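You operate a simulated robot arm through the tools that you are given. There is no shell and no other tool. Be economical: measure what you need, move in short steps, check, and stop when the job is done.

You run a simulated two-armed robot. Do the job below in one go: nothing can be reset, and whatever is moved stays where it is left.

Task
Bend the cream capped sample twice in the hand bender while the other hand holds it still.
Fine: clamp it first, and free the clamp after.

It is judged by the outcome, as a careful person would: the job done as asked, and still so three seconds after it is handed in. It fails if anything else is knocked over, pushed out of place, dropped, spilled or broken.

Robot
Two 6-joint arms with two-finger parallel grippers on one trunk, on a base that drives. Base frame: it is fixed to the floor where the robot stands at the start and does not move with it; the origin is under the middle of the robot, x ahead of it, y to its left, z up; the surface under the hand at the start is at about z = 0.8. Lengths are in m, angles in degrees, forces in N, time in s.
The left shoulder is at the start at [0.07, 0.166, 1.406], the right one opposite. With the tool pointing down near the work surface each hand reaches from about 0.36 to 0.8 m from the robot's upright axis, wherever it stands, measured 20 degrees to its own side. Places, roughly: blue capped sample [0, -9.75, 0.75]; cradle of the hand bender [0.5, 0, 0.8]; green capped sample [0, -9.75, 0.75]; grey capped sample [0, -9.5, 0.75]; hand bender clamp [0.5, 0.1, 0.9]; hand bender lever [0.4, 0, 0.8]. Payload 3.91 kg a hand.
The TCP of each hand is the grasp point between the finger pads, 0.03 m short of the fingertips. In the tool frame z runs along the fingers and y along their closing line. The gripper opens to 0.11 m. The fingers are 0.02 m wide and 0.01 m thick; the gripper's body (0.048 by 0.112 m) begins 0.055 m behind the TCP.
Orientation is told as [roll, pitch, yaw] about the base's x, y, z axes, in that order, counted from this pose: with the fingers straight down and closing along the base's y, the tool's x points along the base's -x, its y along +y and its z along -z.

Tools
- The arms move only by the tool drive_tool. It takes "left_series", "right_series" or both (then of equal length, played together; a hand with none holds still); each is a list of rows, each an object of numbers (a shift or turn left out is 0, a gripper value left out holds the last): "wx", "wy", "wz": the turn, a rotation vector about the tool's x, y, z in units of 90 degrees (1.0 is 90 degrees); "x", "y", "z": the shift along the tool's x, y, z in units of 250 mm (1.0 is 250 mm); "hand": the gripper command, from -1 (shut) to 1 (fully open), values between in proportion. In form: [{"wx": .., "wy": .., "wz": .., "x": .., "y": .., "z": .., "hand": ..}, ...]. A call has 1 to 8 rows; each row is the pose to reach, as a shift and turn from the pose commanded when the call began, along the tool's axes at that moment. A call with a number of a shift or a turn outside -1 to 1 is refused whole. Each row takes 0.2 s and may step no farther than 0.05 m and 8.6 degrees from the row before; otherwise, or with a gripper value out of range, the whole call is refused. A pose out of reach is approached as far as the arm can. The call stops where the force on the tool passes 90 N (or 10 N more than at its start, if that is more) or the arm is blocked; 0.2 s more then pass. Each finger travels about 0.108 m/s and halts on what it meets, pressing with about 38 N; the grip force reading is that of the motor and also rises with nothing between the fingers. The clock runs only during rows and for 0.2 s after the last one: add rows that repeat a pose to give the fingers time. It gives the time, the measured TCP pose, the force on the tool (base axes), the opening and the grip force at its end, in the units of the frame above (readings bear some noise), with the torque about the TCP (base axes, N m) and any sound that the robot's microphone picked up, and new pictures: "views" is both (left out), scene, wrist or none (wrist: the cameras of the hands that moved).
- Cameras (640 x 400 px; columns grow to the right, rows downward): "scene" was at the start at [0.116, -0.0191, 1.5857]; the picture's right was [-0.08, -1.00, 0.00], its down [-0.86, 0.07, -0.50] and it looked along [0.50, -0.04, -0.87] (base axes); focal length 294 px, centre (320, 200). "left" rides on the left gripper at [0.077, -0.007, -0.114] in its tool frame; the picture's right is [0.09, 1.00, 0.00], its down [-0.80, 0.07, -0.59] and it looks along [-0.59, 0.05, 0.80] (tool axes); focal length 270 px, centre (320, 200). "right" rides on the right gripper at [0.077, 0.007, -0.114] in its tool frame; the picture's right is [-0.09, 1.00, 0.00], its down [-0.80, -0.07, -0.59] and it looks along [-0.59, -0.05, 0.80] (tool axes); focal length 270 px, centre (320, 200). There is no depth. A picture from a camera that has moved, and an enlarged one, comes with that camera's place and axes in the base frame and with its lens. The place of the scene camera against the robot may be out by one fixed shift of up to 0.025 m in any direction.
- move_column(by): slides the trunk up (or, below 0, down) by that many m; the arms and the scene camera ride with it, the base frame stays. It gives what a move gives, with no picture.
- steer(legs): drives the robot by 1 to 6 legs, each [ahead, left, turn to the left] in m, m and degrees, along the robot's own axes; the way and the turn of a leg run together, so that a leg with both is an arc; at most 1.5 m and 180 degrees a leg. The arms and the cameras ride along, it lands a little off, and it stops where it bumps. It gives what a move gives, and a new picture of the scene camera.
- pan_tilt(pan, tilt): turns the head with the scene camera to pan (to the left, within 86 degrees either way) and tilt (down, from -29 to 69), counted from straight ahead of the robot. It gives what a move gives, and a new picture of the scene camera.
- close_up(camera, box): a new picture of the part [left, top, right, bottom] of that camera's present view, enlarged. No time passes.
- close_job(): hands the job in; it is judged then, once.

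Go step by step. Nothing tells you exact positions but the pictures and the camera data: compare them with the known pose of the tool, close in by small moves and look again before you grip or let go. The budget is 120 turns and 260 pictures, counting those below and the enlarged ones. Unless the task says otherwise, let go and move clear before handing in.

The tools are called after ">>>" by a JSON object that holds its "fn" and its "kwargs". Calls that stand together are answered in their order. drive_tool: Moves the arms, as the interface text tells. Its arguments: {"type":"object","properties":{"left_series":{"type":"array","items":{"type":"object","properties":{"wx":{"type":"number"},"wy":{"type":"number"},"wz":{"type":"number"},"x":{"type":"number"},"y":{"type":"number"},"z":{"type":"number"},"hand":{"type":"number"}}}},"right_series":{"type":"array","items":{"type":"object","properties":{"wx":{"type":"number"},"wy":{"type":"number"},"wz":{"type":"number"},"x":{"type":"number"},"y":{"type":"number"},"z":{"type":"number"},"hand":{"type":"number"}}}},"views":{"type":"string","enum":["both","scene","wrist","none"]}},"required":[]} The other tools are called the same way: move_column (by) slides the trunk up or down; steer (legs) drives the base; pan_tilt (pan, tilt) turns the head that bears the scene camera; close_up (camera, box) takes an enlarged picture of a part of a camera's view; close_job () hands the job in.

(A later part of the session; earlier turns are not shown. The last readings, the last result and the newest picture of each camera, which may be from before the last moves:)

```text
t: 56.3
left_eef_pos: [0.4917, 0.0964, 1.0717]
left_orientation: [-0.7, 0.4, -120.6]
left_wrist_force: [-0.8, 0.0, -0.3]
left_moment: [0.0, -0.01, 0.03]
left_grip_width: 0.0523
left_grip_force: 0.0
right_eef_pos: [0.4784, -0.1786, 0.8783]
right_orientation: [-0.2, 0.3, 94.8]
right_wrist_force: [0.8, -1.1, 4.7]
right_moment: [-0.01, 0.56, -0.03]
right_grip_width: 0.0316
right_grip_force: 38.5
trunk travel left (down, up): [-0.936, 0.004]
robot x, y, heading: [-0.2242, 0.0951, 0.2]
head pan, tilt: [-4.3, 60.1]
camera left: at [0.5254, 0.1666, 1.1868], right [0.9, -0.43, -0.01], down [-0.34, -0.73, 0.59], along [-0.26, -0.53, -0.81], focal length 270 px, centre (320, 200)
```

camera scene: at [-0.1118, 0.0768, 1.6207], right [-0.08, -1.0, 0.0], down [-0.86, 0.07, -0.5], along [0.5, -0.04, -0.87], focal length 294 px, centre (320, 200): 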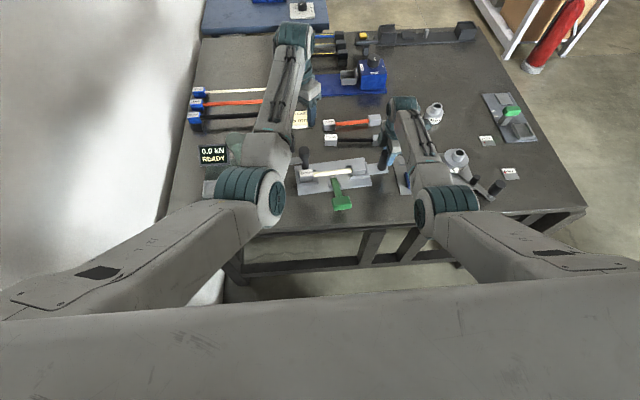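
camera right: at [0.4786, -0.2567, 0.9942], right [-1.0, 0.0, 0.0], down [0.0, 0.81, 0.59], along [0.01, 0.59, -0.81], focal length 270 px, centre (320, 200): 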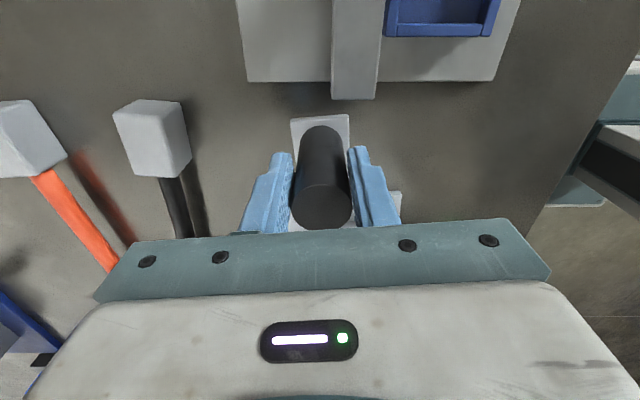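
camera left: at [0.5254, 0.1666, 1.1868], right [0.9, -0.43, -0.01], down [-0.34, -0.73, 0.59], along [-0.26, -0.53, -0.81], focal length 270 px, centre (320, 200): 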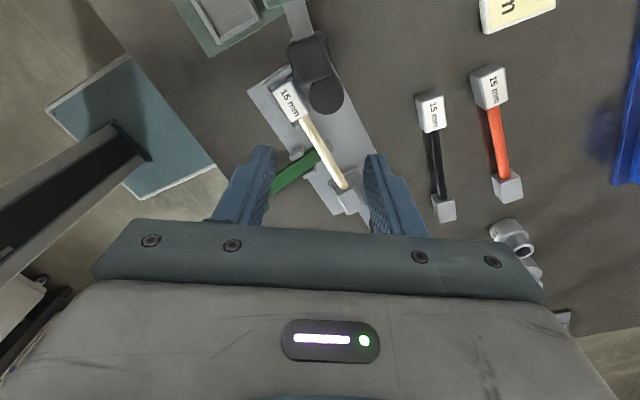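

Reachable. I descend to grip the knob near its top (TCP z ≈ 0.915), keeping the gripper body above the press's block.

>>> {"fn": "drive_tool", "kwargs": {"left_series": [{"z": 0.15, "y": 0.008}, {"z": 0.3, "y": 0.008}, {"z": 0.42, "y": 0.008}, {"z": 0.52, "y": 0.008}, {"z": 0.58, "y": 0.008}, {"z": 0.628, "y": 0.008}, {"z": 0.628, "y": 0.008}], "views": "both"}}

>>> {"fn": "close_up", "kwargs": {"camera": "left", "box": [200, 60, 440, 240]}}

```text
t: 57.9
left_eef_pos: [0.4915, 0.0965, 0.9134]
left_orientation: [-0.6, 0.5, -120.4]
left_wrist_force: [0.9, -0.5, -1.1]
left_moment: [0.0, 0.01, 0.01]
left_grip_width: 0.0523
left_grip_force: 0.1
right_eef_pos: [0.4786, -0.1793, 0.8782]
right_orientation: [-0.3, 0.3, 94.8]
right_wrist_force: [1.0, -1.1, 5.6]
right_moment: [-0.02, 0.58, -0.02]
right_grip_width: 0.0312
right_grip_force: 37.9
trunk travel left (down, up): [-0.936, 0.004]
robot x, y, heading: [-0.2288, 0.0961, -0.2]
head pan, tilt: [-4.3, 60.1]
camera scene: at [-0.1121, 0.0767, 1.6207], right [-0.08, -1.0, 0.0], down [-0.86, 0.07, -0.5], along [0.5, -0.04, -0.87], focal length 294 px, centre (320, 200)
camera left: at [0.5246, 0.1651, 1.029], right [0.9, -0.43, -0.01], down [-0.34, -0.73, 0.59], along [-0.26, -0.53, -0.81], focal length 270 px, centre (320, 200)
```

scene: 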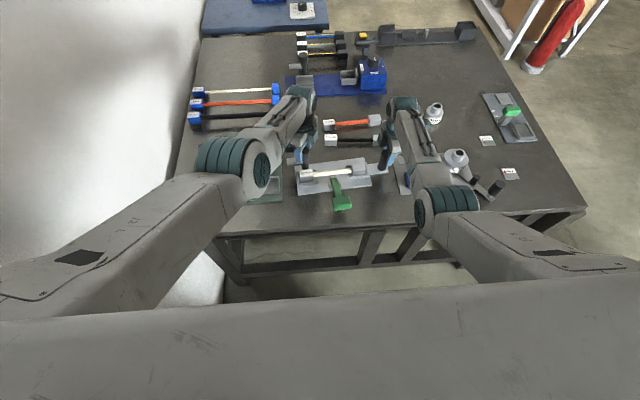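
left: 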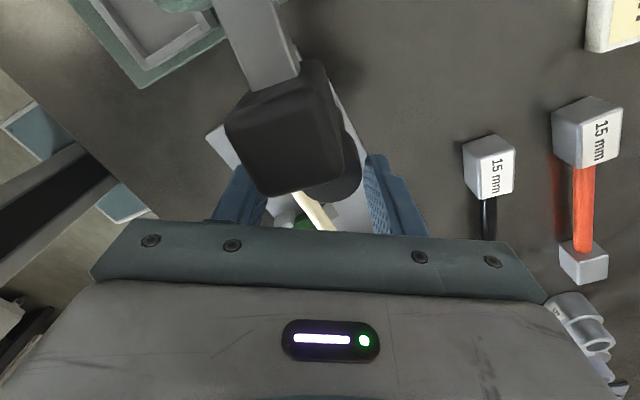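

```text
2.22 times, centred on (320, 150) of left
camera zoom: at [0.5246, 0.1651, 1.029], right [0.9, -0.43, -0.01], down [-0.34, -0.73, 0.59], along [-0.26, -0.53, -0.81], focal length 601 px, centre (320, 311)
```

zoom: 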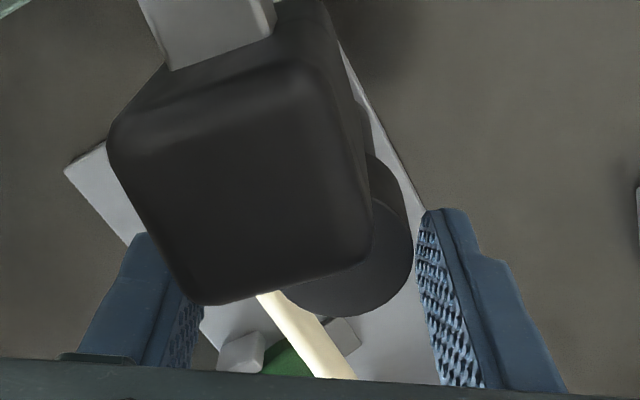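

The knob sits about 4–5 mm towards +x; I correct along the closing direction and grip.

>>> {"fn": "drive_tool", "kwargs": {"left_series": [{"y": 0.018, "x": -0.006}, {"y": 0.018, "x": -0.006, "hand": -0.3}, {"y": 0.018, "x": -0.006, "hand": -1}, {"y": 0.018, "x": -0.006, "hand": -1}, {"y": 0.018, "x": -0.006, "hand": -1}], "views": "wrist"}}

```text
t: 59.1
left_eef_pos: [0.4926, 0.094, 0.917]
left_orientation: [-0.6, 0.3, -120.4]
left_wrist_force: [2.3, -3.5, 1.8]
left_moment: [-0.41, -0.32, -0.02]
left_grip_width: 0.0348
left_grip_force: 38.0
left hand out of reach, approached as far as the arm can: row 1, 2
right_eef_pos: [0.4786, -0.1782, 0.878]
right_orientation: [0.0, 0.2, 94.8]
right_wrist_force: [1.2, 4.0, 3.6]
right_moment: [0.03, 0.75, -0.02]
right_grip_width: 0.0316
right_grip_force: 38.0
trunk travel left (down, up): [-0.936, 0.004]
robot x, y, heading: [-0.2315, 0.0949, 0.1]
head pan, tilt: [-4.3, 60.1]
camera left: at [0.5262, 0.1637, 1.0306], right [0.9, -0.43, -0.01], down [-0.34, -0.73, 0.59], along [-0.26, -0.53, -0.81], focal length 270 px, centre (320, 200)
```

left: 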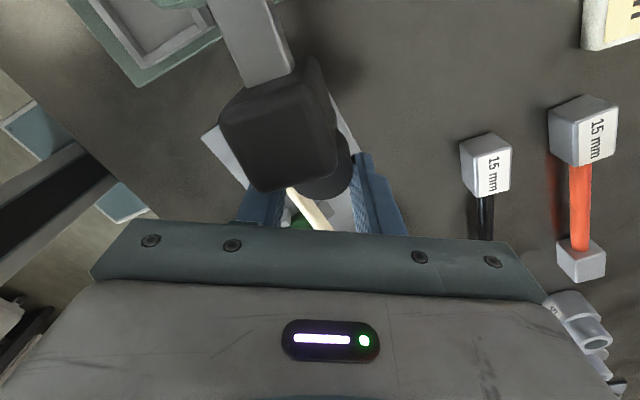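

Gripped. I twist the clamp +68° first, watching forces.

>>> {"fn": "drive_tool", "kwargs": {"left_series": [{"wz": -0.09}, {"wz": -0.18}, {"wz": -0.27}, {"wz": -0.36}, {"wz": -0.45}, {"wz": -0.54}, {"wz": -0.63}, {"wz": -0.72}], "views": "both"}}

>>> {"fn": "close_up", "kwargs": {"camera": "scene", "box": [270, 120, 390, 210]}}

```text
t: 60.9
left_eef_pos: [0.494, 0.095, 0.9169]
left_orientation: [0.0, 0.9, -55.6]
left_wrist_force: [-0.4, -18.5, -1.6]
left_moment: [-0.46, -0.62, -0.04]
left_grip_width: 0.0347
left_grip_force: 37.8
left hand out of reach, approached as far as the arm can: row 1, 2, 4, 5
right_eef_pos: [0.4793, -0.1791, 0.8787]
right_orientation: [-0.1, 0.3, 94.8]
right_wrist_force: [-0.5, 18.3, 5.2]
right_moment: [0.79, 0.61, 0.0]
right_grip_width: 0.0314
right_grip_force: 38.3
trunk travel left (down, up): [-0.936, 0.004]
robot x, y, heading: [-0.23, 0.0959, -0.1]
head pan, tilt: [-4.3, 60.1]
camera scene: at [-0.1112, 0.0764, 1.6207], right [-0.08, -1.0, 0.0], down [-0.86, 0.07, -0.5], along [0.5, -0.04, -0.87], focal length 294 px, centre (320, 200)
camera left: at [0.4448, 0.1539, 1.0315], right [0.77, 0.64, 0.0], down [0.52, -0.63, 0.58], along [0.37, -0.45, -0.81], focal length 270 px, centre (320, 200)
```

scene: 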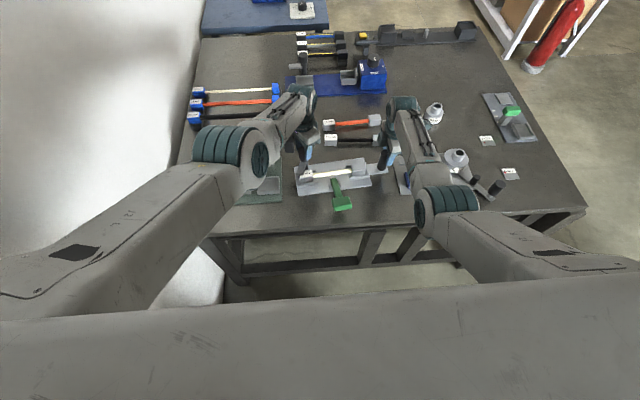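
left: 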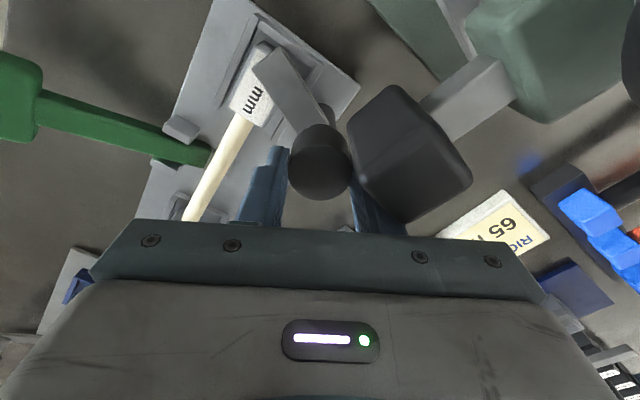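

```text
4.44 times, centred on (330, 165) of scene
camera zoom: at [-0.1112, 0.0764, 1.6207], right [-0.08, -1.0, 0.0], down [-0.86, 0.07, -0.5], along [0.5, -0.04, -0.87], focal length 1307 px, centre (276, 356)
```

zoom: 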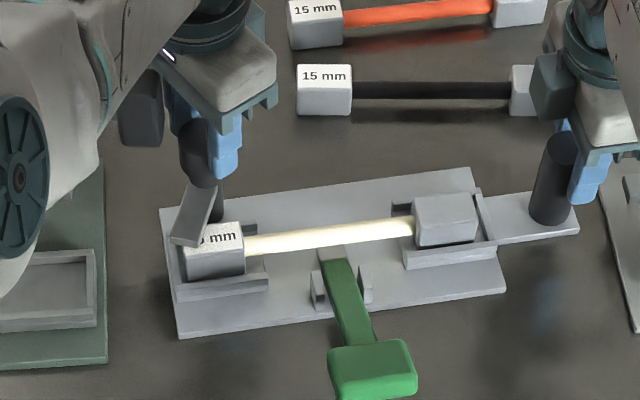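

The clamp arm swings toward the cap as intended; about 25° remain, but the fingers are near the press block. I release slightly, lift, turn back and re-grip.

>>> {"fn": "drive_tool", "kwargs": {"left_series": [{"hand": -0.255}, {"hand": -0.255}, {"z": -0.1, "hand": -0.255}, {"z": -0.22, "hand": -0.255}, {"z": -0.22, "wz": 0.09, "hand": -0.1}, {"z": -0.22, "wz": 0.18, "hand": -0.1}, {"z": -0.22, "wz": 0.27, "hand": -0.1}, {"z": -0.22, "wz": 0.36, "hand": -0.1}], "views": "none"}}

>>> {"fn": "drive_tool", "kwargs": {"left_series": [{"wz": 0.09}, {"wz": 0.18}, {"wz": 0.22}, {"wz": 0.22}], "views": "wrist"}}

```text
t: 62.7
left_eef_pos: [0.5123, 0.0905, 0.9624]
left_orientation: [-0.5, 0.7, -88.2]
left_wrist_force: [-1.3, -0.2, -1.2]
left_moment: [0.01, -0.03, -0.01]
left_grip_width: 0.0494
left_grip_force: 0.2
left hand out of reach, approached as far as the arm can: row 3, 4, 5, 6, 7, 8
right_eef_pos: [0.4797, -0.1792, 0.8776]
right_orientation: [-0.2, 0.3, 94.8]
right_wrist_force: [0.3, -4.0, 2.9]
right_moment: [-0.87, 0.36, 0.17]
right_grip_width: 0.0314
right_grip_force: 38.2
trunk travel left (down, up): [-0.936, 0.004]
robot x, y, heading: [-0.2292, 0.0983, 0.2]
head pan, tilt: [-4.3, 60.1]
```

```text
t: 63.7
left_eef_pos: [0.5111, 0.089, 0.9639]
left_orientation: [-0.7, 0.4, -107.8]
left_wrist_force: [-0.2, 0.2, 0.5]
left_moment: [0.0, 0.01, 0.0]
left_grip_width: 0.0494
left_grip_force: 0.1
right_eef_pos: [0.4792, -0.178, 0.8784]
right_orientation: [-0.1, 0.3, 94.8]
right_wrist_force: [0.8, -1.7, 2.3]
right_moment: [-0.41, 0.43, 0.05]
right_grip_width: 0.0314
right_grip_force: 37.6
trunk travel left (down, up): [-0.936, 0.004]
robot x, y, heading: [-0.2292, 0.0965, -0.1]
head pan, tilt: [-4.3, 60.1]
camera left: at [0.5296, 0.1626, 1.0779], right [0.98, -0.22, -0.01], down [-0.17, -0.79, 0.59], along [-0.14, -0.57, -0.81], focal length 270 px, centre (320, 200)
```

left: 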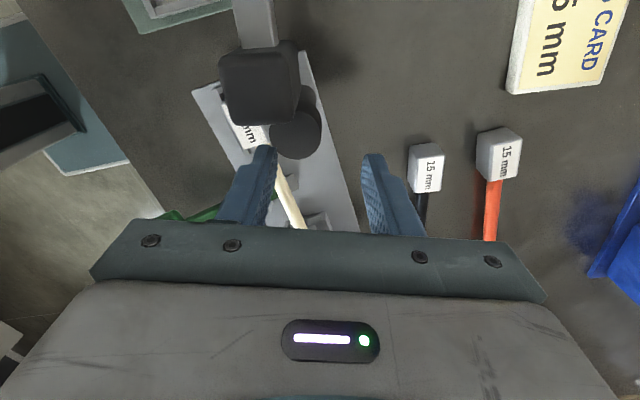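

>>> {"fn": "drive_tool", "kwargs": {"left_series": [{"x": 0.011, "y": -0.07, "hand": -0.05}, {"x": 0.011, "y": -0.07, "hand": -0.05}, {"x": 0.011, "y": -0.07, "z": 0.1}, {"x": 0.011, "y": -0.07, "z": 0.19}, {"x": 0.011, "y": -0.07, "z": 0.19}], "views": "none"}}

>>> {"fn": "close_up", "kwargs": {"camera": "left", "box": [200, 60, 440, 240]}}

```text
t: 64.9
left_eef_pos: [0.4935, 0.0982, 0.9163]
left_orientation: [-0.5, 0.5, -107.7]
left_wrist_force: [-0.4, 0.3, 0.6]
left_moment: [0.01, 0.0, -0.02]
left_grip_width: 0.0522
left_grip_force: 0.0
left hand out of reach, approached as far as the arm can: row 1, 2, 3
right_eef_pos: [0.4784, -0.1795, 0.878]
right_orientation: [-0.1, 0.3, 94.9]
right_wrist_force: [1.0, -1.1, 2.9]
right_moment: [0.25, 0.5, -0.02]
right_grip_width: 0.0313
right_grip_force: 38.2
trunk travel left (down, up): [-0.936, 0.004]
robot x, y, heading: [-0.2258, 0.0949, -0.4]
head pan, tilt: [-4.3, 60.1]
```

```text
2.22 times, centred on (320, 150) of left
camera zoom: at [0.5116, 0.1731, 1.0311], right [0.98, -0.22, -0.01], down [-0.17, -0.79, 0.59], along [-0.14, -0.57, -0.81], focal length 601 px, centre (320, 311)
```

zoom: 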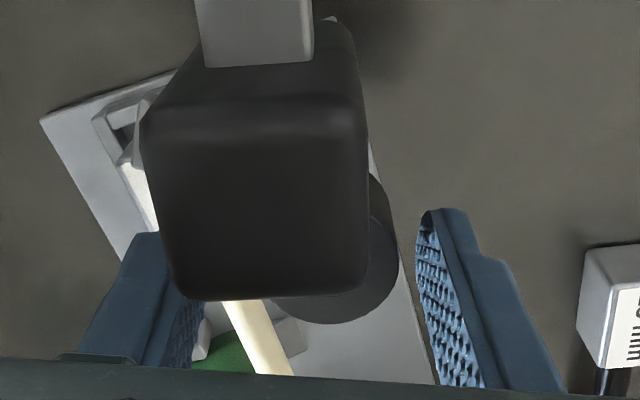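

>>> {"fn": "drive_tool", "kwargs": {"left_series": [{"hand": -1}, {"hand": -1}, {"hand": -1}, {"wz": -0.08}, {"wz": -0.16}, {"wz": -0.23}, {"wz": -0.29}, {"wz": -0.29}], "views": "wrist"}}

>>> {"fn": "close_up", "kwargs": {"camera": "scene", "box": [270, 120, 390, 210]}}

```text
t: 66.7
left_eef_pos: [0.4935, 0.0994, 0.9165]
left_orientation: [-0.4, 0.7, -81.7]
left_wrist_force: [-0.5, 0.9, -0.3]
left_moment: [-0.13, -0.28, 0.01]
left_grip_width: 0.0345
left_grip_force: 38.6
right_eef_pos: [0.4781, -0.1791, 0.878]
right_orientation: [-0.1, 0.4, 94.8]
right_wrist_force: [-1.2, -1.0, 1.7]
right_moment: [0.32, 0.56, -0.09]
right_grip_width: 0.0314
right_grip_force: 38.0
trunk travel left (down, up): [-0.936, 0.004]
robot x, y, heading: [-0.2276, 0.0925, -0.2]
head pan, tilt: [-4.3, 60.1]
camera left: at [0.4765, 0.1726, 1.0315], right [0.97, 0.23, 0.0], down [0.19, -0.79, 0.58], along [0.13, -0.57, -0.81], focal length 270 px, centre (320, 200)
```

left: 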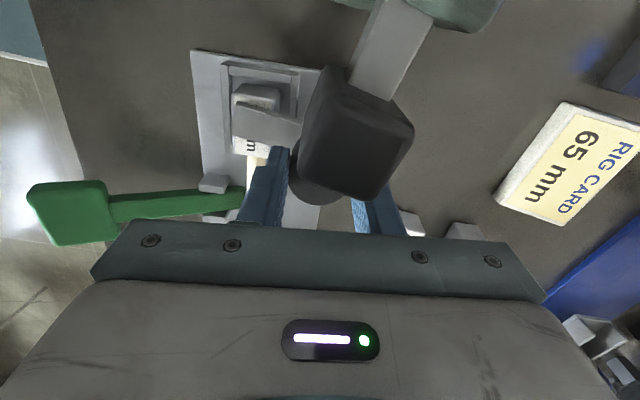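

```text
4.44 times, centred on (330, 165) of scene
camera zoom: at [-0.1114, 0.0771, 1.6207], right [-0.08, -1.0, 0.0], down [-0.86, 0.07, -0.5], along [0.5, -0.04, -0.87], focal length 1307 px, centre (276, 356)
```

zoom: 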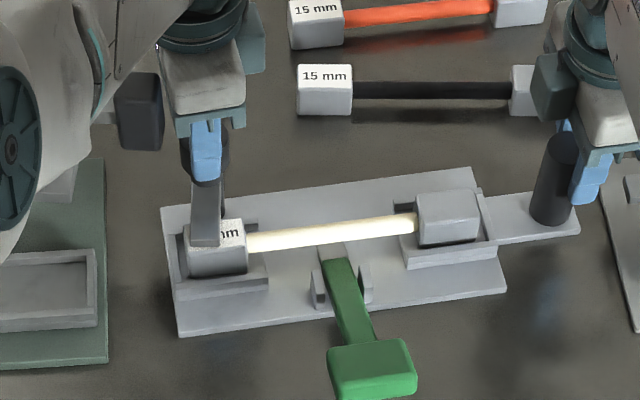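

The arm lies over the left cap; I twist a bit further to see whether it seats at a stop.

>>> {"fn": "drive_tool", "kwargs": {"left_series": [{"wz": -0.06}, {"wz": -0.12}, {"wz": -0.12}], "views": "none"}}

>>> {"fn": "close_up", "kwargs": {"camera": "scene", "box": [290, 130, 350, 190]}}

>>> {"fn": "close_up", "kwargs": {"camera": "left", "box": [160, 30, 400, 230]}}

```text
t: 67.5
left_eef_pos: [0.493, 0.0972, 0.917]
left_orientation: [-0.2, 0.8, -70.9]
left_wrist_force: [-0.9, 0.1, -0.7]
left_moment: [0.1, -0.1, -0.28]
left_grip_width: 0.0344
left_grip_force: 37.3
right_eef_pos: [0.479, -0.1787, 0.8783]
right_orientation: [-0.1, 0.4, 94.8]
right_wrist_force: [-0.7, 0.1, 0.6]
right_moment: [-0.25, 0.51, -0.04]
right_grip_width: 0.0313
right_grip_force: 38.0
trunk travel left (down, up): [-0.936, 0.004]
robot x, y, heading: [-0.2269, 0.0907, -0.2]
head pan, tilt: [-4.3, 60.1]
```

```text
6.67 times, centred on (320, 160) of scene
camera zoom: at [-0.1115, 0.0769, 1.6207], right [-0.08, -1.0, 0.0], down [-0.86, 0.07, -0.5], along [0.5, -0.04, -0.87], focal length 1960 px, centre (320, 467)
```

zoom: 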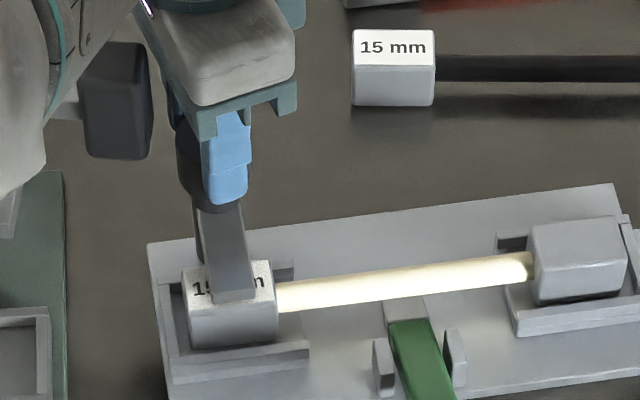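

```text
2.00 times, centred on (280, 130) of left
camera zoom: at [0.4627, 0.1673, 1.0317], right [0.91, 0.41, 0.0], down [0.33, -0.74, 0.58], along [0.24, -0.53, -0.81], focal length 541 px, centre (400, 340)
```

zoom: 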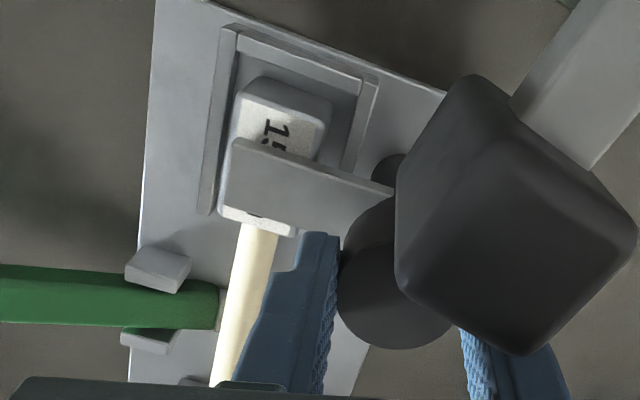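

>>> {"fn": "drive_tool", "kwargs": {"left_series": [{"wz": -0.05}, {"wz": -0.09}, {"wz": -0.09}], "views": "none"}}

>>> {"fn": "close_up", "kwargs": {"camera": "scene", "box": [290, 130, 350, 190]}}

```text
t: 68.3
left_eef_pos: [0.4937, 0.0989, 0.916]
left_orientation: [-0.2, 0.9, -62.7]
left_wrist_force: [-3.5, -1.2, 0.2]
left_moment: [0.21, -0.15, -0.61]
left_grip_width: 0.0347
left_grip_force: 38.4
right_eef_pos: [0.4797, -0.1777, 0.8779]
right_orientation: [-0.1, 0.2, 94.8]
right_wrist_force: [1.6, 0.5, 2.0]
right_moment: [-0.77, 0.63, -0.19]
right_grip_width: 0.0318
right_grip_force: 38.4
trunk travel left (down, up): [-0.936, 0.004]
robot x, y, heading: [-0.2285, 0.0965, -0.0]
head pan, tilt: [-4.3, 60.1]
```

```text
6.67 times, centred on (320, 160) of scene
camera zoom: at [-0.1114, 0.0766, 1.6207], right [-0.08, -1.0, 0.0], down [-0.86, 0.07, -0.5], along [0.5, -0.04, -0.87], focal length 1960 px, centre (320, 467)
```

zoom: 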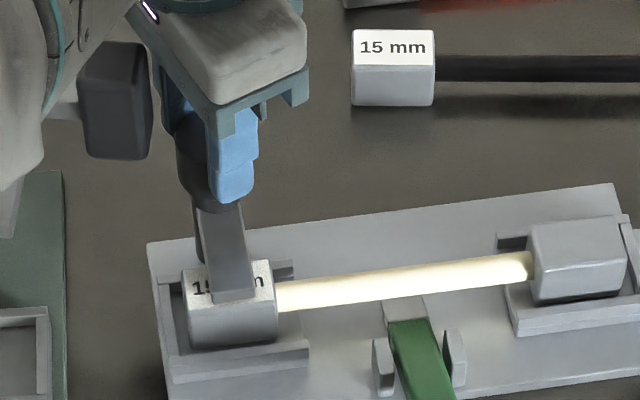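

The clamp is at its stop over the left cap. I release the knob, lift clear, and look towards the lever.

>>> {"fn": "drive_tool", "kwargs": {"left_series": [{"wz": 0.04, "hand": -0.25}, {"wz": 0.04, "hand": -0.25}, {"wz": 0.04, "hand": -0.25, "z": -0.06}, {"wz": 0.04, "hand": -0.25, "z": -0.14}, {"wz": 0.04, "hand": -0.25, "z": -0.2}, {"wz": 0.04, "hand": -0.25, "z": -0.2}], "views": "wrist"}}

```text
t: 69.7
left_eef_pos: [0.5117, 0.09, 0.959]
left_orientation: [-0.2, 0.8, -66.4]
left_wrist_force: [0.0, -0.2, -0.4]
left_moment: [0.01, -0.01, 0.0]
left_grip_width: 0.0414
left_grip_force: 0.1
left hand out of reach, approached as far as the arm can: row 3, 4, 5, 6
right_eef_pos: [0.4795, -0.1791, 0.8783]
right_orientation: [-0.1, 0.3, 94.8]
right_wrist_force: [0.4, 0.2, 1.9]
right_moment: [0.02, 0.37, 0.0]
right_grip_width: 0.0312
right_grip_force: 37.8
trunk travel left (down, up): [-0.936, 0.004]
robot x, y, heading: [-0.2271, 0.0932, -0.3]
head pan, tilt: [-4.3, 60.1]
camera left: at [0.4747, 0.1574, 1.0743], right [0.88, 0.48, 0.0], down [0.39, -0.71, 0.58], along [0.28, -0.51, -0.81], focal length 270 px, centre (320, 200)
```

left: 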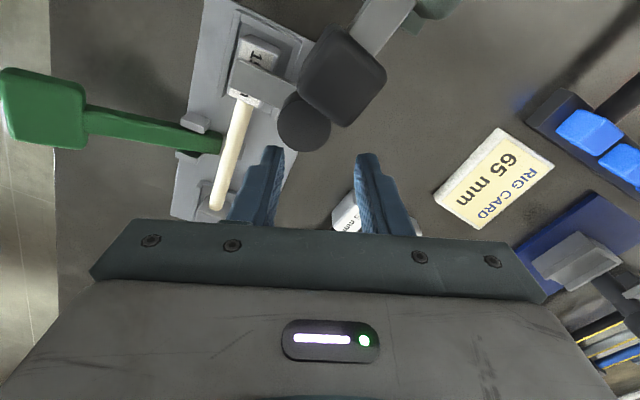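

The lever's handle (about (0.325, −0.008), top z ≈ 0.87) is beyond the left arm's inward range from here. I let go of the post, raise both hands, and will drive the base right so both the handle and post are in range.

>>> {"fn": "drive_tool", "kwargs": {"left_series": [{"hand": -1}, {"x": 0, "hand": -1}, {"z": -0.06}, {"z": -0.12}, {"z": -0.18}, {"z": -0.24}, {"z": -0.24}], "right_series": [{"hand": 0.09}, {"hand": 0.09}, {"hand": 0.09, "z": -0.1}, {"z": -0.22}, {"z": -0.36}, {"z": -0.48}, {"z": -0.48}], "views": "none"}}

>>> {"fn": "drive_tool", "kwargs": {"right_series": [{"wz": 0.09}, {"wz": 0.18}, {"wz": 0.27}, {"wz": 0.36}, {"wz": 0.45}, {"wz": 0.54}, {"wz": 0.6}], "left_series": [{"wz": -0.09}, {"wz": -0.18}, {"wz": -0.27}, {"wz": -0.36}, {"wz": -0.45}, {"wz": -0.54}, {"wz": -0.6}], "views": "both"}}

```text
t: 71.3
left_eef_pos: [0.5289, 0.0834, 1.013]
left_orientation: [-0.2, 0.8, -66.4]
left_wrist_force: [0.3, 0.0, 0.4]
left_moment: [-0.01, 0.02, 0.03]
left_grip_width: 0.0
left_grip_force: 37.7
left hand out of reach, approached as far as the arm can: row 3, 4, 5, 6, 7
right_eef_pos: [0.4795, -0.1793, 0.9964]
right_orientation: [-0.1, 0.2, 94.8]
right_wrist_force: [0.2, 0.2, -0.1]
right_moment: [0.0, 0.02, 0.04]
right_grip_width: 0.06
right_grip_force: 0.1
trunk travel left (down, up): [-0.936, 0.004]
robot x, y, heading: [-0.2256, 0.0975, 0.1]
head pan, tilt: [-4.3, 60.1]
```

```text
t: 72.9
left_eef_pos: [0.5303, 0.0834, 1.0139]
left_orientation: [0.6, 0.6, -12.2]
left_wrist_force: [-0.5, -0.3, 0.1]
left_moment: [0.02, 0.0, -0.02]
left_grip_width: 0.0
left_grip_force: 38.0
right_eef_pos: [0.4795, -0.1782, 0.9957]
right_orientation: [-0.3, 0.1, 40.7]
right_wrist_force: [0.9, -0.3, 0.6]
right_moment: [0.01, 0.01, -0.02]
right_grip_width: 0.06
right_grip_force: 0.1
trunk travel left (down, up): [-0.936, 0.004]
robot x, y, heading: [-0.2226, 0.095, -0.1]
head pan, tilt: [-4.3, 60.1]
camera scene: at [-0.1113, 0.0766, 1.6207], right [-0.08, -1.0, 0.0], down [-0.86, 0.07, -0.5], along [0.5, -0.04, -0.87], focal length 294 px, centre (320, 200)
camera right: at [0.4164, -0.2236, 1.1122], right [-0.58, 0.81, -0.01], down [0.65, 0.47, 0.59], along [0.49, 0.34, -0.8], focal length 270 px, centre (320, 200)
camera left: at [0.4537, 0.0927, 1.1277], right [0.13, 0.99, 0.01], down [0.8, -0.11, 0.59], along [0.58, -0.07, -0.81], focal length 270 px, centre (320, 200)
```

scene: 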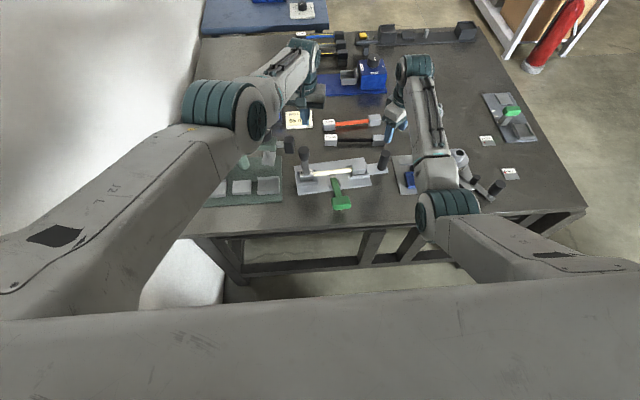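
right: 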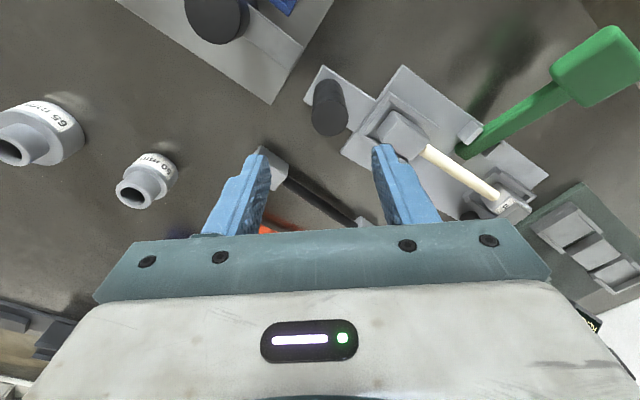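
left: 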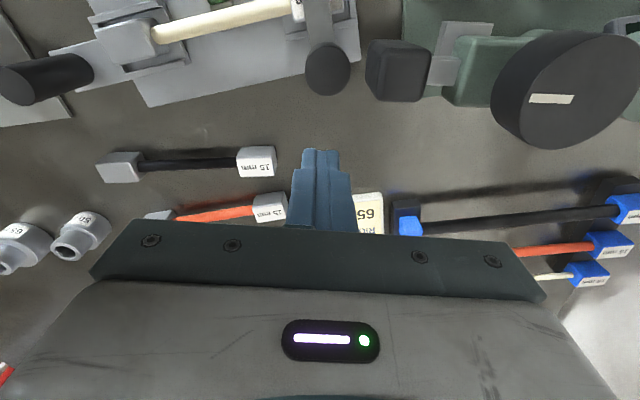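

>>> {"fn": "steer", "kwargs": {"legs": [[-0.035, -0.215, 0]]}}

```text
t: 74.6
left_eef_pos: [0.4961, -0.1249, 1.0115]
left_orientation: [0.4, 0.7, -12.4]
left_wrist_force: [-0.1, 0.4, 0.3]
left_moment: [-0.01, 0.01, 0.0]
left_grip_width: 0.0
left_grip_force: 38.4
right_eef_pos: [0.4459, -0.3861, 0.9976]
right_orientation: [-0.3, 0.2, 41.0]
right_wrist_force: [-0.4, 0.2, 0.2]
right_moment: [-0.03, 0.0, 0.02]
right_grip_width: 0.0601
right_grip_force: 0.0
trunk travel left (down, up): [-0.936, 0.004]
robot x, y, heading: [-0.26, -0.1167, 0.3]
head pan, tilt: [-4.3, 60.1]
camera scene: at [-0.145, -0.131, 1.6206], right [-0.08, -1.0, 0.0], down [-0.86, 0.06, -0.5], along [0.5, -0.04, -0.87], focal length 294 px, centre (320, 200)
```

scene: 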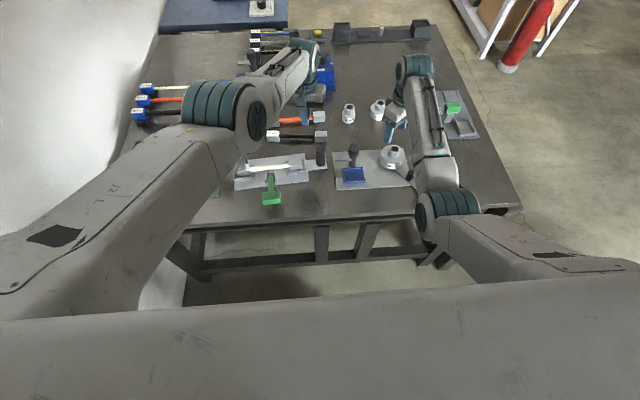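

Now the left hand goes over the lever handle, lowering as it comes in.

>>> {"fn": "drive_tool", "kwargs": {"left_series": [{"x": 0.074, "y": 0.113, "z": 0.04}, {"x": 0.148, "y": 0.227, "z": 0.08}, {"x": 0.222, "y": 0.34, "z": 0.12}, {"x": 0.37, "y": 0.353, "z": 0.2}, {"x": 0.515, "y": 0.366, "z": 0.28}, {"x": 0.6, "y": 0.347, "z": 0.32}, {"x": 0.69, "y": 0.327, "z": 0.32}, {"x": 0.69, "y": 0.327, "z": 0.32}], "views": "both"}}

```text
t: 76.4
left_eef_pos: [0.4605, -0.0346, 0.8732]
left_orientation: [0.6, 0.5, -12.2]
left_wrist_force: [-0.3, -0.5, 0.1]
left_moment: [-0.03, -0.01, 0.03]
left_grip_width: 0.0001
left_grip_force: 37.8
left hand out of reach, approached as far as the arm can: row 1, 2, 3, 4, 5, 6, 7, 8
right_eef_pos: [0.4449, -0.3886, 0.996]
right_orientation: [-0.3, 0.1, 40.8]
right_wrist_force: [0.2, 0.2, -0.7]
right_moment: [0.02, 0.02, 0.01]
right_grip_width: 0.0601
right_grip_force: 0.2
trunk travel left (down, up): [-0.936, 0.004]
robot x, y, heading: [-0.2623, -0.1151, -0.1]
head pan, tilt: [-4.3, 60.1]
camera scene: at [-0.1456, -0.1354, 1.6207], right [-0.08, -1.0, 0.0], down [-0.86, 0.07, -0.5], along [0.5, -0.04, -0.87], focal length 294 px, centre (320, 200)
camera left: at [0.3842, -0.0265, 0.989], right [0.13, 0.99, 0.01], down [0.8, -0.11, 0.59], along [0.58, -0.07, -0.81], focal length 270 px, centre (320, 200)
```

scene: 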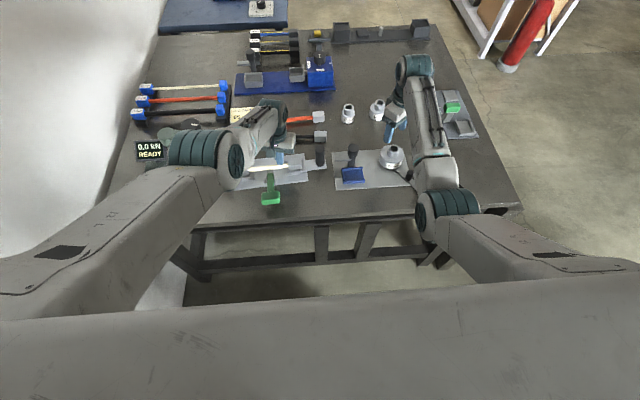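
left: 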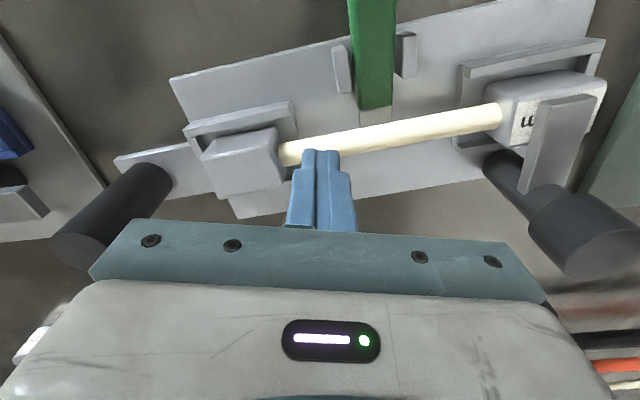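

The left arm slid along its reach limit down beside the bar. I lift it straight up at once and turn its wrist to about −75°, a posture that earlier reached further inward.

>>> {"fn": "drive_tool", "kwargs": {"left_series": [{"z": -0.06}, {"z": -0.14}, {"z": -0.24}, {"z": -0.36}, {"z": -0.48}, {"z": -0.56}], "views": "none"}}

>>> {"fn": "drive_tool", "kwargs": {"left_series": [{"wz": 0.09}, {"wz": 0.18}, {"wz": 0.27}, {"wz": 0.36}, {"wz": 0.45}, {"wz": 0.54}, {"wz": 0.63}, {"wz": 0.7}], "views": "both"}}

```text
t: 77.8
left_eef_pos: [0.5109, -0.0511, 0.9919]
left_orientation: [0.6, 0.6, -12.3]
left_wrist_force: [0.0, -1.0, 0.2]
left_moment: [0.02, 0.01, 0.03]
left_grip_width: 0.0002
left_grip_force: 37.4
left hand out of reach, approached as far as the arm can: row 1, 2, 3, 4, 5, 6
right_eef_pos: [0.4456, -0.3893, 0.9976]
right_orientation: [-0.2, 0.1, 41.0]
right_wrist_force: [-0.8, 0.1, -0.6]
right_moment: [0.04, -0.01, -0.01]
right_grip_width: 0.0601
right_grip_force: 0.0
trunk travel left (down, up): [-0.936, 0.004]
robot x, y, heading: [-0.2599, -0.1173, 0.1]
head pan, tilt: [-4.3, 60.1]
```

```text
t: 79.6
left_eef_pos: [0.5099, -0.0511, 0.9905]
left_orientation: [-0.4, 0.7, -75.4]
left_wrist_force: [0.1, 0.2, 0.3]
left_moment: [0.0, 0.01, -0.03]
left_grip_width: 0.0
left_grip_force: 37.7
right_eef_pos: [0.446, -0.3891, 0.9967]
right_orientation: [-0.3, 0.1, 40.9]
right_wrist_force: [-0.3, -0.6, 0.3]
right_moment: [0.02, -0.03, 0.0]
right_grip_width: 0.0602
right_grip_force: 0.0
trunk travel left (down, up): [-0.936, 0.004]
robot x, y, heading: [-0.2623, -0.1137, -0.1]
head pan, tilt: [-4.3, 60.1]
camera scene: at [-0.1457, -0.1356, 1.6207], right [-0.08, -1.0, 0.0], down [-0.86, 0.07, -0.5], along [0.5, -0.04, -0.87], focal length 294 px, centre (320, 200)
camera left: at [0.4858, 0.0202, 1.1067], right [0.94, 0.34, 0.0], down [0.28, -0.76, 0.58], along [0.19, -0.55, -0.81], focal length 270 px, centre (320, 200)
```

scene: 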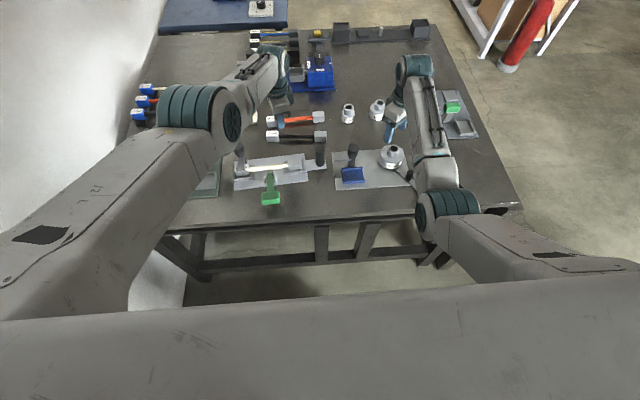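
left: 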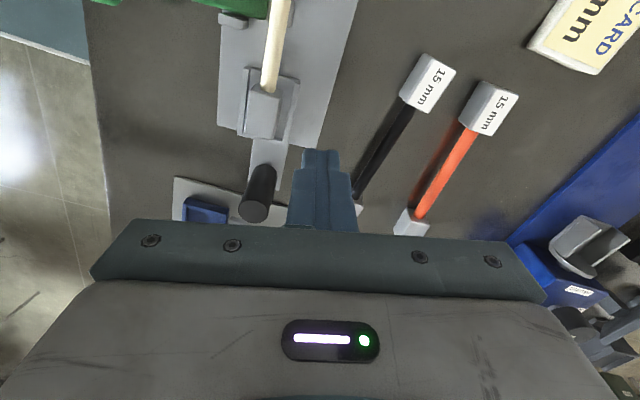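

>>> {"fn": "drive_tool", "kwargs": {"left_series": [{"y": -0.08, "x": 0.05}, {"y": -0.16, "x": 0.1}, {"y": -0.24, "x": 0.15}], "views": "none"}}

```text
t: 80.4
left_eef_pos: [0.5053, -0.0469, 0.9752]
left_orientation: [-0.2, 0.8, -75.3]
left_wrist_force: [1.1, 0.6, -0.5]
left_moment: [0.0, 0.0, 0.02]
left_grip_width: 0.0
left_grip_force: 37.8
left hand out of reach, approached as far as the arm can: row 1, 2, 3
right_eef_pos: [0.4453, -0.3884, 0.9967]
right_orientation: [-0.3, 0.0, 40.9]
right_wrist_force: [-0.1, 0.6, 0.2]
right_moment: [0.01, 0.03, -0.02]
right_grip_width: 0.0597
right_grip_force: 0.1
trunk travel left (down, up): [-0.936, 0.004]
robot x, y, heading: [-0.259, -0.1159, 0.1]
head pan, tilt: [-4.3, 60.1]
```

The left arm appears stretched straight (a singular posture), so small inward steps only slide it. I try larger inward steps, as worked earlier.

>>> {"fn": "drive_tool", "kwargs": {"left_series": [{"x": 0.123, "y": -0.154}, {"x": 0.246, "y": -0.308}, {"x": 0.3, "y": -0.46}], "views": "scene"}}

```text
t: 81.2
left_eef_pos: [0.4881, -0.0271, 0.9241]
left_orientation: [-0.3, 0.8, -75.3]
left_wrist_force: [0.5, -0.7, 0.4]
left_moment: [0.01, 0.01, -0.01]
left_grip_width: 0.0
left_grip_force: 37.7
left hand out of reach, approached as far as the arm can: row 1, 2, 3
right_eef_pos: [0.4451, -0.3897, 0.9967]
right_orientation: [-0.4, 0.0, 40.9]
right_wrist_force: [-0.3, -0.7, 0.0]
right_moment: [0.0, -0.03, -0.01]
right_grip_width: 0.0598
right_grip_force: 0.0
trunk travel left (down, up): [-0.936, 0.004]
robot x, y, heading: [-0.2652, -0.1185, 0.0]
head pan, tilt: [-4.3, 60.1]
camera scene: at [-0.1458, -0.136, 1.6207], right [-0.08, -1.0, 0.0], down [-0.86, 0.07, -0.5], along [0.5, -0.04, -0.87], focal length 294 px, centre (320, 200)
```

scene: 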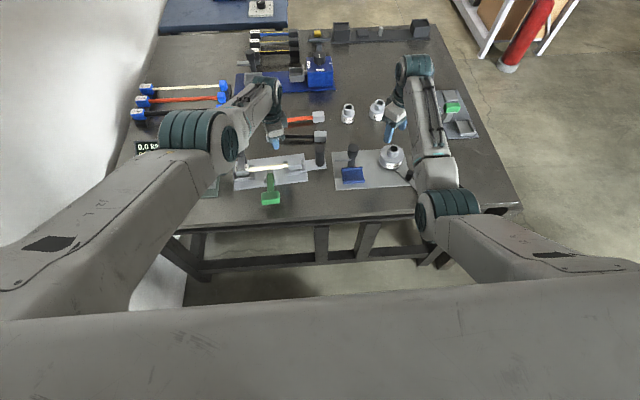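

>>> {"fn": "drive_tool", "kwargs": {"left_series": [{"x": -0.008, "y": 0.03, "z": -0.15}, {"x": -0.015, "y": 0.06, "z": -0.3}, {"x": -0.022, "y": 0.09, "z": -0.45}, {"x": -0.03, "y": 0.1, "z": -0.59}, {"x": 0.01, "y": -0.039, "z": -0.6}, {"x": 0.051, "y": -0.193, "z": -0.6}, {"x": 0.091, "y": -0.348, "z": -0.6}, {"x": 0.132, "y": -0.503, "z": -0.6}], "views": "scene"}}

```text
t: 83.0
left_eef_pos: [0.5201, -0.0678, 1.035]
left_orientation: [-0.3, 0.9, -75.3]
left_wrist_force: [0.0, -1.4, -0.3]
left_moment: [0.04, -0.03, 0.03]
left_grip_width: 0.0
left_grip_force: 38.1
left hand out of reach, approached as far as the arm can: row 1, 2, 3, 4, 5, 6, 7, 8
right_eef_pos: [0.4449, -0.3892, 0.9968]
right_orientation: [-0.3, -0.1, 40.8]
right_wrist_force: [0.3, 0.2, -0.7]
right_moment: [0.01, -0.02, 0.0]
right_grip_width: 0.0601
right_grip_force: 0.1
trunk travel left (down, up): [-0.936, 0.004]
robot x, y, heading: [-0.2594, -0.1137, 0.1]
head pan, tilt: [-4.3, 60.1]
camera scene: at [-0.1458, -0.1366, 1.6207], right [-0.08, -1.0, 0.0], down [-0.86, 0.07, -0.5], along [0.5, -0.04, -0.87], focal length 294 px, centre (320, 200)
```

scene: 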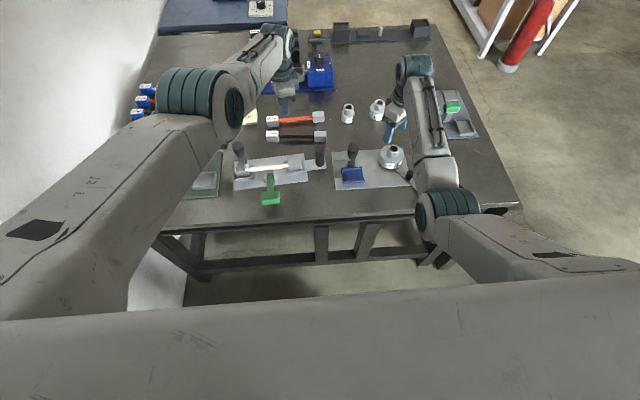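

The left arm is locked in the stretched posture. I tilt the tool so the wrist must come back toward the robot, to get the elbow bent again.

>>> {"fn": "drive_tool", "kwargs": {"left_series": [{"wx": -0.089, "wy": -0.023}, {"wx": -0.178, "wy": -0.047}, {"wx": -0.268, "wy": -0.07}, {"wx": -0.268, "wy": -0.07}], "views": "scene"}}

```text
t: 84.0
left_eef_pos: [0.5822, -0.0849, 1.0104]
left_orientation: [24.0, -5.2, -76.6]
left_wrist_force: [-0.2, -0.2, 0.5]
left_moment: [0.0, -0.02, -0.02]
left_grip_width: 0.0001
left_grip_force: 37.7
left hand out of reach, approached as far as the arm can: row 1, 2, 3, 4
right_eef_pos: [0.4456, -0.3891, 0.9964]
right_orientation: [-0.3, 0.1, 41.0]
right_wrist_force: [0.7, 0.5, 0.2]
right_moment: [0.0, 0.05, 0.01]
right_grip_width: 0.06
right_grip_force: 0.0
trunk travel left (down, up): [-0.936, 0.004]
robot x, y, heading: [-0.2634, -0.1198, 0.0]
head pan, tilt: [-4.3, 60.1]
camera scene: at [-0.1458, -0.1354, 1.6207], right [-0.08, -1.0, 0.0], down [-0.86, 0.07, -0.5], along [0.5, -0.04, -0.87], focal length 294 px, centre (320, 200)
```

scene: 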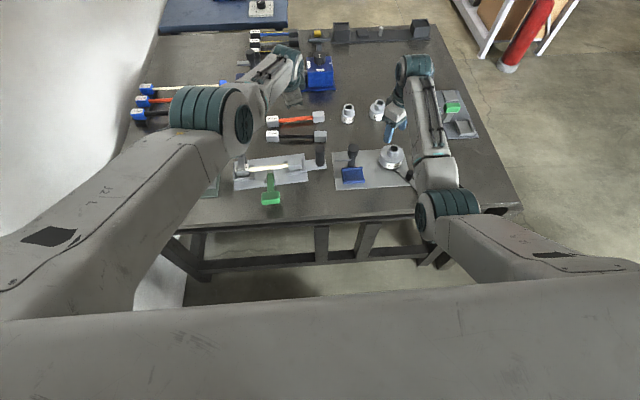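

>>> {"fn": "drive_tool", "kwargs": {"left_series": [{"x": 0.0007, "y": -0.0013, "z": -0.0014}, {"x": 0.0029, "y": -0.005, "z": -0.0055}, {"x": 0.0064, "y": -0.0114, "z": -0.0123}, {"x": 0.0114, "y": -0.0203, "z": -0.022}, {"x": 0.0178, "y": -0.0317, "z": -0.0343}, {"x": 0.0257, "y": -0.0456, "z": -0.0494}, {"x": 0.035, "y": -0.062, "z": -0.067}, {"x": 0.0457, "y": -0.081, "z": -0.0878}], "views": "none"}}

```text
t: 85.8
left_eef_pos: [0.5833, -0.087, 1.01]
left_orientation: [23.9, -5.4, -76.4]
left_wrist_force: [0.6, 0.4, -0.3]
left_moment: [0.01, 0.0, 0.02]
left_grip_width: 0.0
left_grip_force: 37.9
left hand out of reach, approached as far as the arm can: row 3, 4, 5, 6, 7, 8
right_eef_pos: [0.4452, -0.3896, 0.9975]
right_orientation: [-0.3, 0.1, 40.9]
right_wrist_force: [0.3, 0.5, -0.3]
right_moment: [0.01, 0.0, 0.0]
right_grip_width: 0.06
right_grip_force: 0.1
trunk travel left (down, up): [-0.936, 0.004]
robot x, y, heading: [-0.2604, -0.1152, -0.1]
head pan, tilt: [-4.3, 60.1]
```

The elbow probably sits slightly over-stretched at its stop. I command it outward past full reach while lifting, then retract, to flip it back to its normal side.

>>> {"fn": "drive_tool", "kwargs": {"left_series": [{"x": -0.0286, "y": 0.0507, "z": 0.0549}, {"x": -0.057, "y": 0.1014, "z": 0.1098}, {"x": -0.092, "y": 0.206, "z": -0.005}, {"x": -0.127, "y": 0.311, "z": -0.12}, {"x": -0.162, "y": 0.416, "z": -0.235}, {"x": -0.151, "y": 0.418, "z": -0.348}, {"x": -0.126, "y": 0.394, "z": -0.487}, {"x": -0.086, "y": 0.345, "z": -0.655}], "views": "scene"}}

```text
t: 87.6
left_eef_pos: [0.5947, -0.0886, 1.1935]
left_orientation: [24.0, -5.4, -76.6]
left_wrist_force: [0.2, -1.1, 0.2]
left_moment: [0.01, 0.02, -0.02]
left_grip_width: 0.0
left_grip_force: 37.7
left hand out of reach, approached as far as the arm can: row 1, 2, 3, 4, 5, 6, 7
right_eef_pos: [0.4452, -0.3907, 0.997]
right_orientation: [-0.3, 0.0, 40.9]
right_wrist_force: [-0.8, 0.4, 0.6]
right_moment: [-0.02, -0.02, 0.0]
right_grip_width: 0.06
right_grip_force: 0.0
trunk travel left (down, up): [-0.936, 0.004]
robot x, y, heading: [-0.2661, -0.1144, 0.1]
head pan, tilt: [-4.3, 60.1]
camera scene: at [-0.1469, -0.1351, 1.6208], right [-0.08, -1.0, 0.0], down [-0.86, 0.07, -0.5], along [0.5, -0.04, -0.87], focal length 294 px, centre (320, 200)
```

scene: 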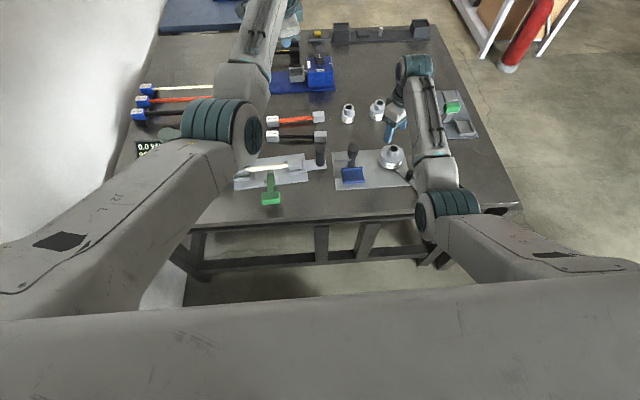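

It worked: the arm is bent again. I level the tool and bring it in high, away from the stretch limit.

>>> {"fn": "drive_tool", "kwargs": {"left_series": [{"x": 0.065, "y": -0.09, "z": -0.003, "wx": 0.054, "wy": 0.012}, {"x": 0.13, "y": -0.18, "z": -0.006, "wx": 0.107, "wy": 0.024}, {"x": 0.195, "y": -0.27, "z": -0.009, "wx": 0.16, "wy": 0.036}, {"x": 0.26, "y": -0.36, "z": -0.012, "wx": 0.213, "wy": 0.048}, {"x": 0.323, "y": -0.454, "z": -0.014, "wx": 0.267, "wy": 0.06}], "views": "none"}}

```text
t: 88.8
left_eef_pos: [0.4742, -0.0371, 1.1418]
left_orientation: [-0.3, -0.1, -75.5]
left_wrist_force: [-0.5, 0.3, 0.3]
left_moment: [0.03, -0.04, -0.01]
left_grip_width: 0.0002
left_grip_force: 37.5
right_eef_pos: [0.4455, -0.3882, 0.9977]
right_orientation: [-0.4, 0.1, 41.0]
right_wrist_force: [0.3, 0.3, 0.0]
right_moment: [-0.02, 0.0, 0.01]
right_grip_width: 0.0602
right_grip_force: 0.0
trunk travel left (down, up): [-0.936, 0.004]
robot x, y, heading: [-0.2626, -0.1172, 0.2]
head pan, tilt: [-4.3, 60.1]
```

>>> {"fn": "drive_tool", "kwargs": {"left_series": [{"x": 0.043, "y": -0.088, "z": 0.1}, {"x": 0.086, "y": -0.176, "z": 0.2}, {"x": 0.128, "y": -0.265, "z": 0.3}, {"x": 0.171, "y": -0.353, "z": 0.4}, {"x": 0.214, "y": -0.441, "z": 0.5}, {"x": 0.256, "y": -0.529, "z": 0.6}, {"x": 0.256, "y": -0.529, "z": 0.7}, {"x": 0.256, "y": -0.529, "z": 0.74}], "views": "both"}}

```text
t: 90.8
left_eef_pos: [0.3441, 0.0101, 0.9696]
left_orientation: [2.0, 0.9, -74.8]
left_wrist_force: [-0.1, 0.2, 0.4]
left_moment: [-0.03, 0.0, 0.01]
left_grip_width: 0.0
left_grip_force: 37.5
right_eef_pos: [0.4452, -0.3895, 0.9969]
right_orientation: [-0.4, 0.1, 40.9]
right_wrist_force: [0.6, -0.4, 0.5]
right_moment: [-0.04, 0.0, -0.01]
right_grip_width: 0.0602
right_grip_force: 0.1
trunk travel left (down, up): [-0.936, 0.004]
robot x, y, heading: [-0.2634, -0.1168, -0.0]
head pan, tilt: [-4.3, 60.1]
stopped in row 8 (left hand): the arm was blocked; the commanded pose is now the measured one
camera scene: at [-0.1461, -0.1352, 1.6207], right [-0.08, -1.0, 0.0], down [-0.86, 0.07, -0.5], along [0.5, -0.04, -0.87], focal length 294 px, centre (320, 200)
camera left: at [0.3139, 0.0804, 1.0852], right [0.94, 0.35, 0.04], down [0.26, -0.77, 0.58], along [0.23, -0.54, -0.81], focal length 270 px, centre (320, 200)
```

scene: 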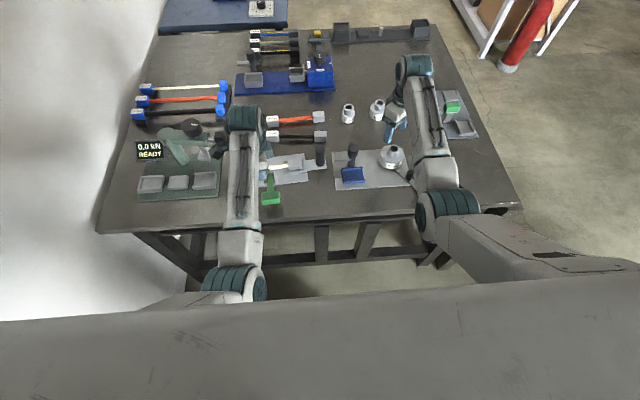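
left: 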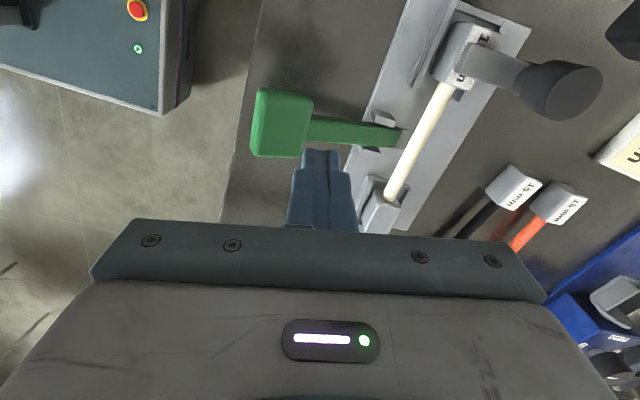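

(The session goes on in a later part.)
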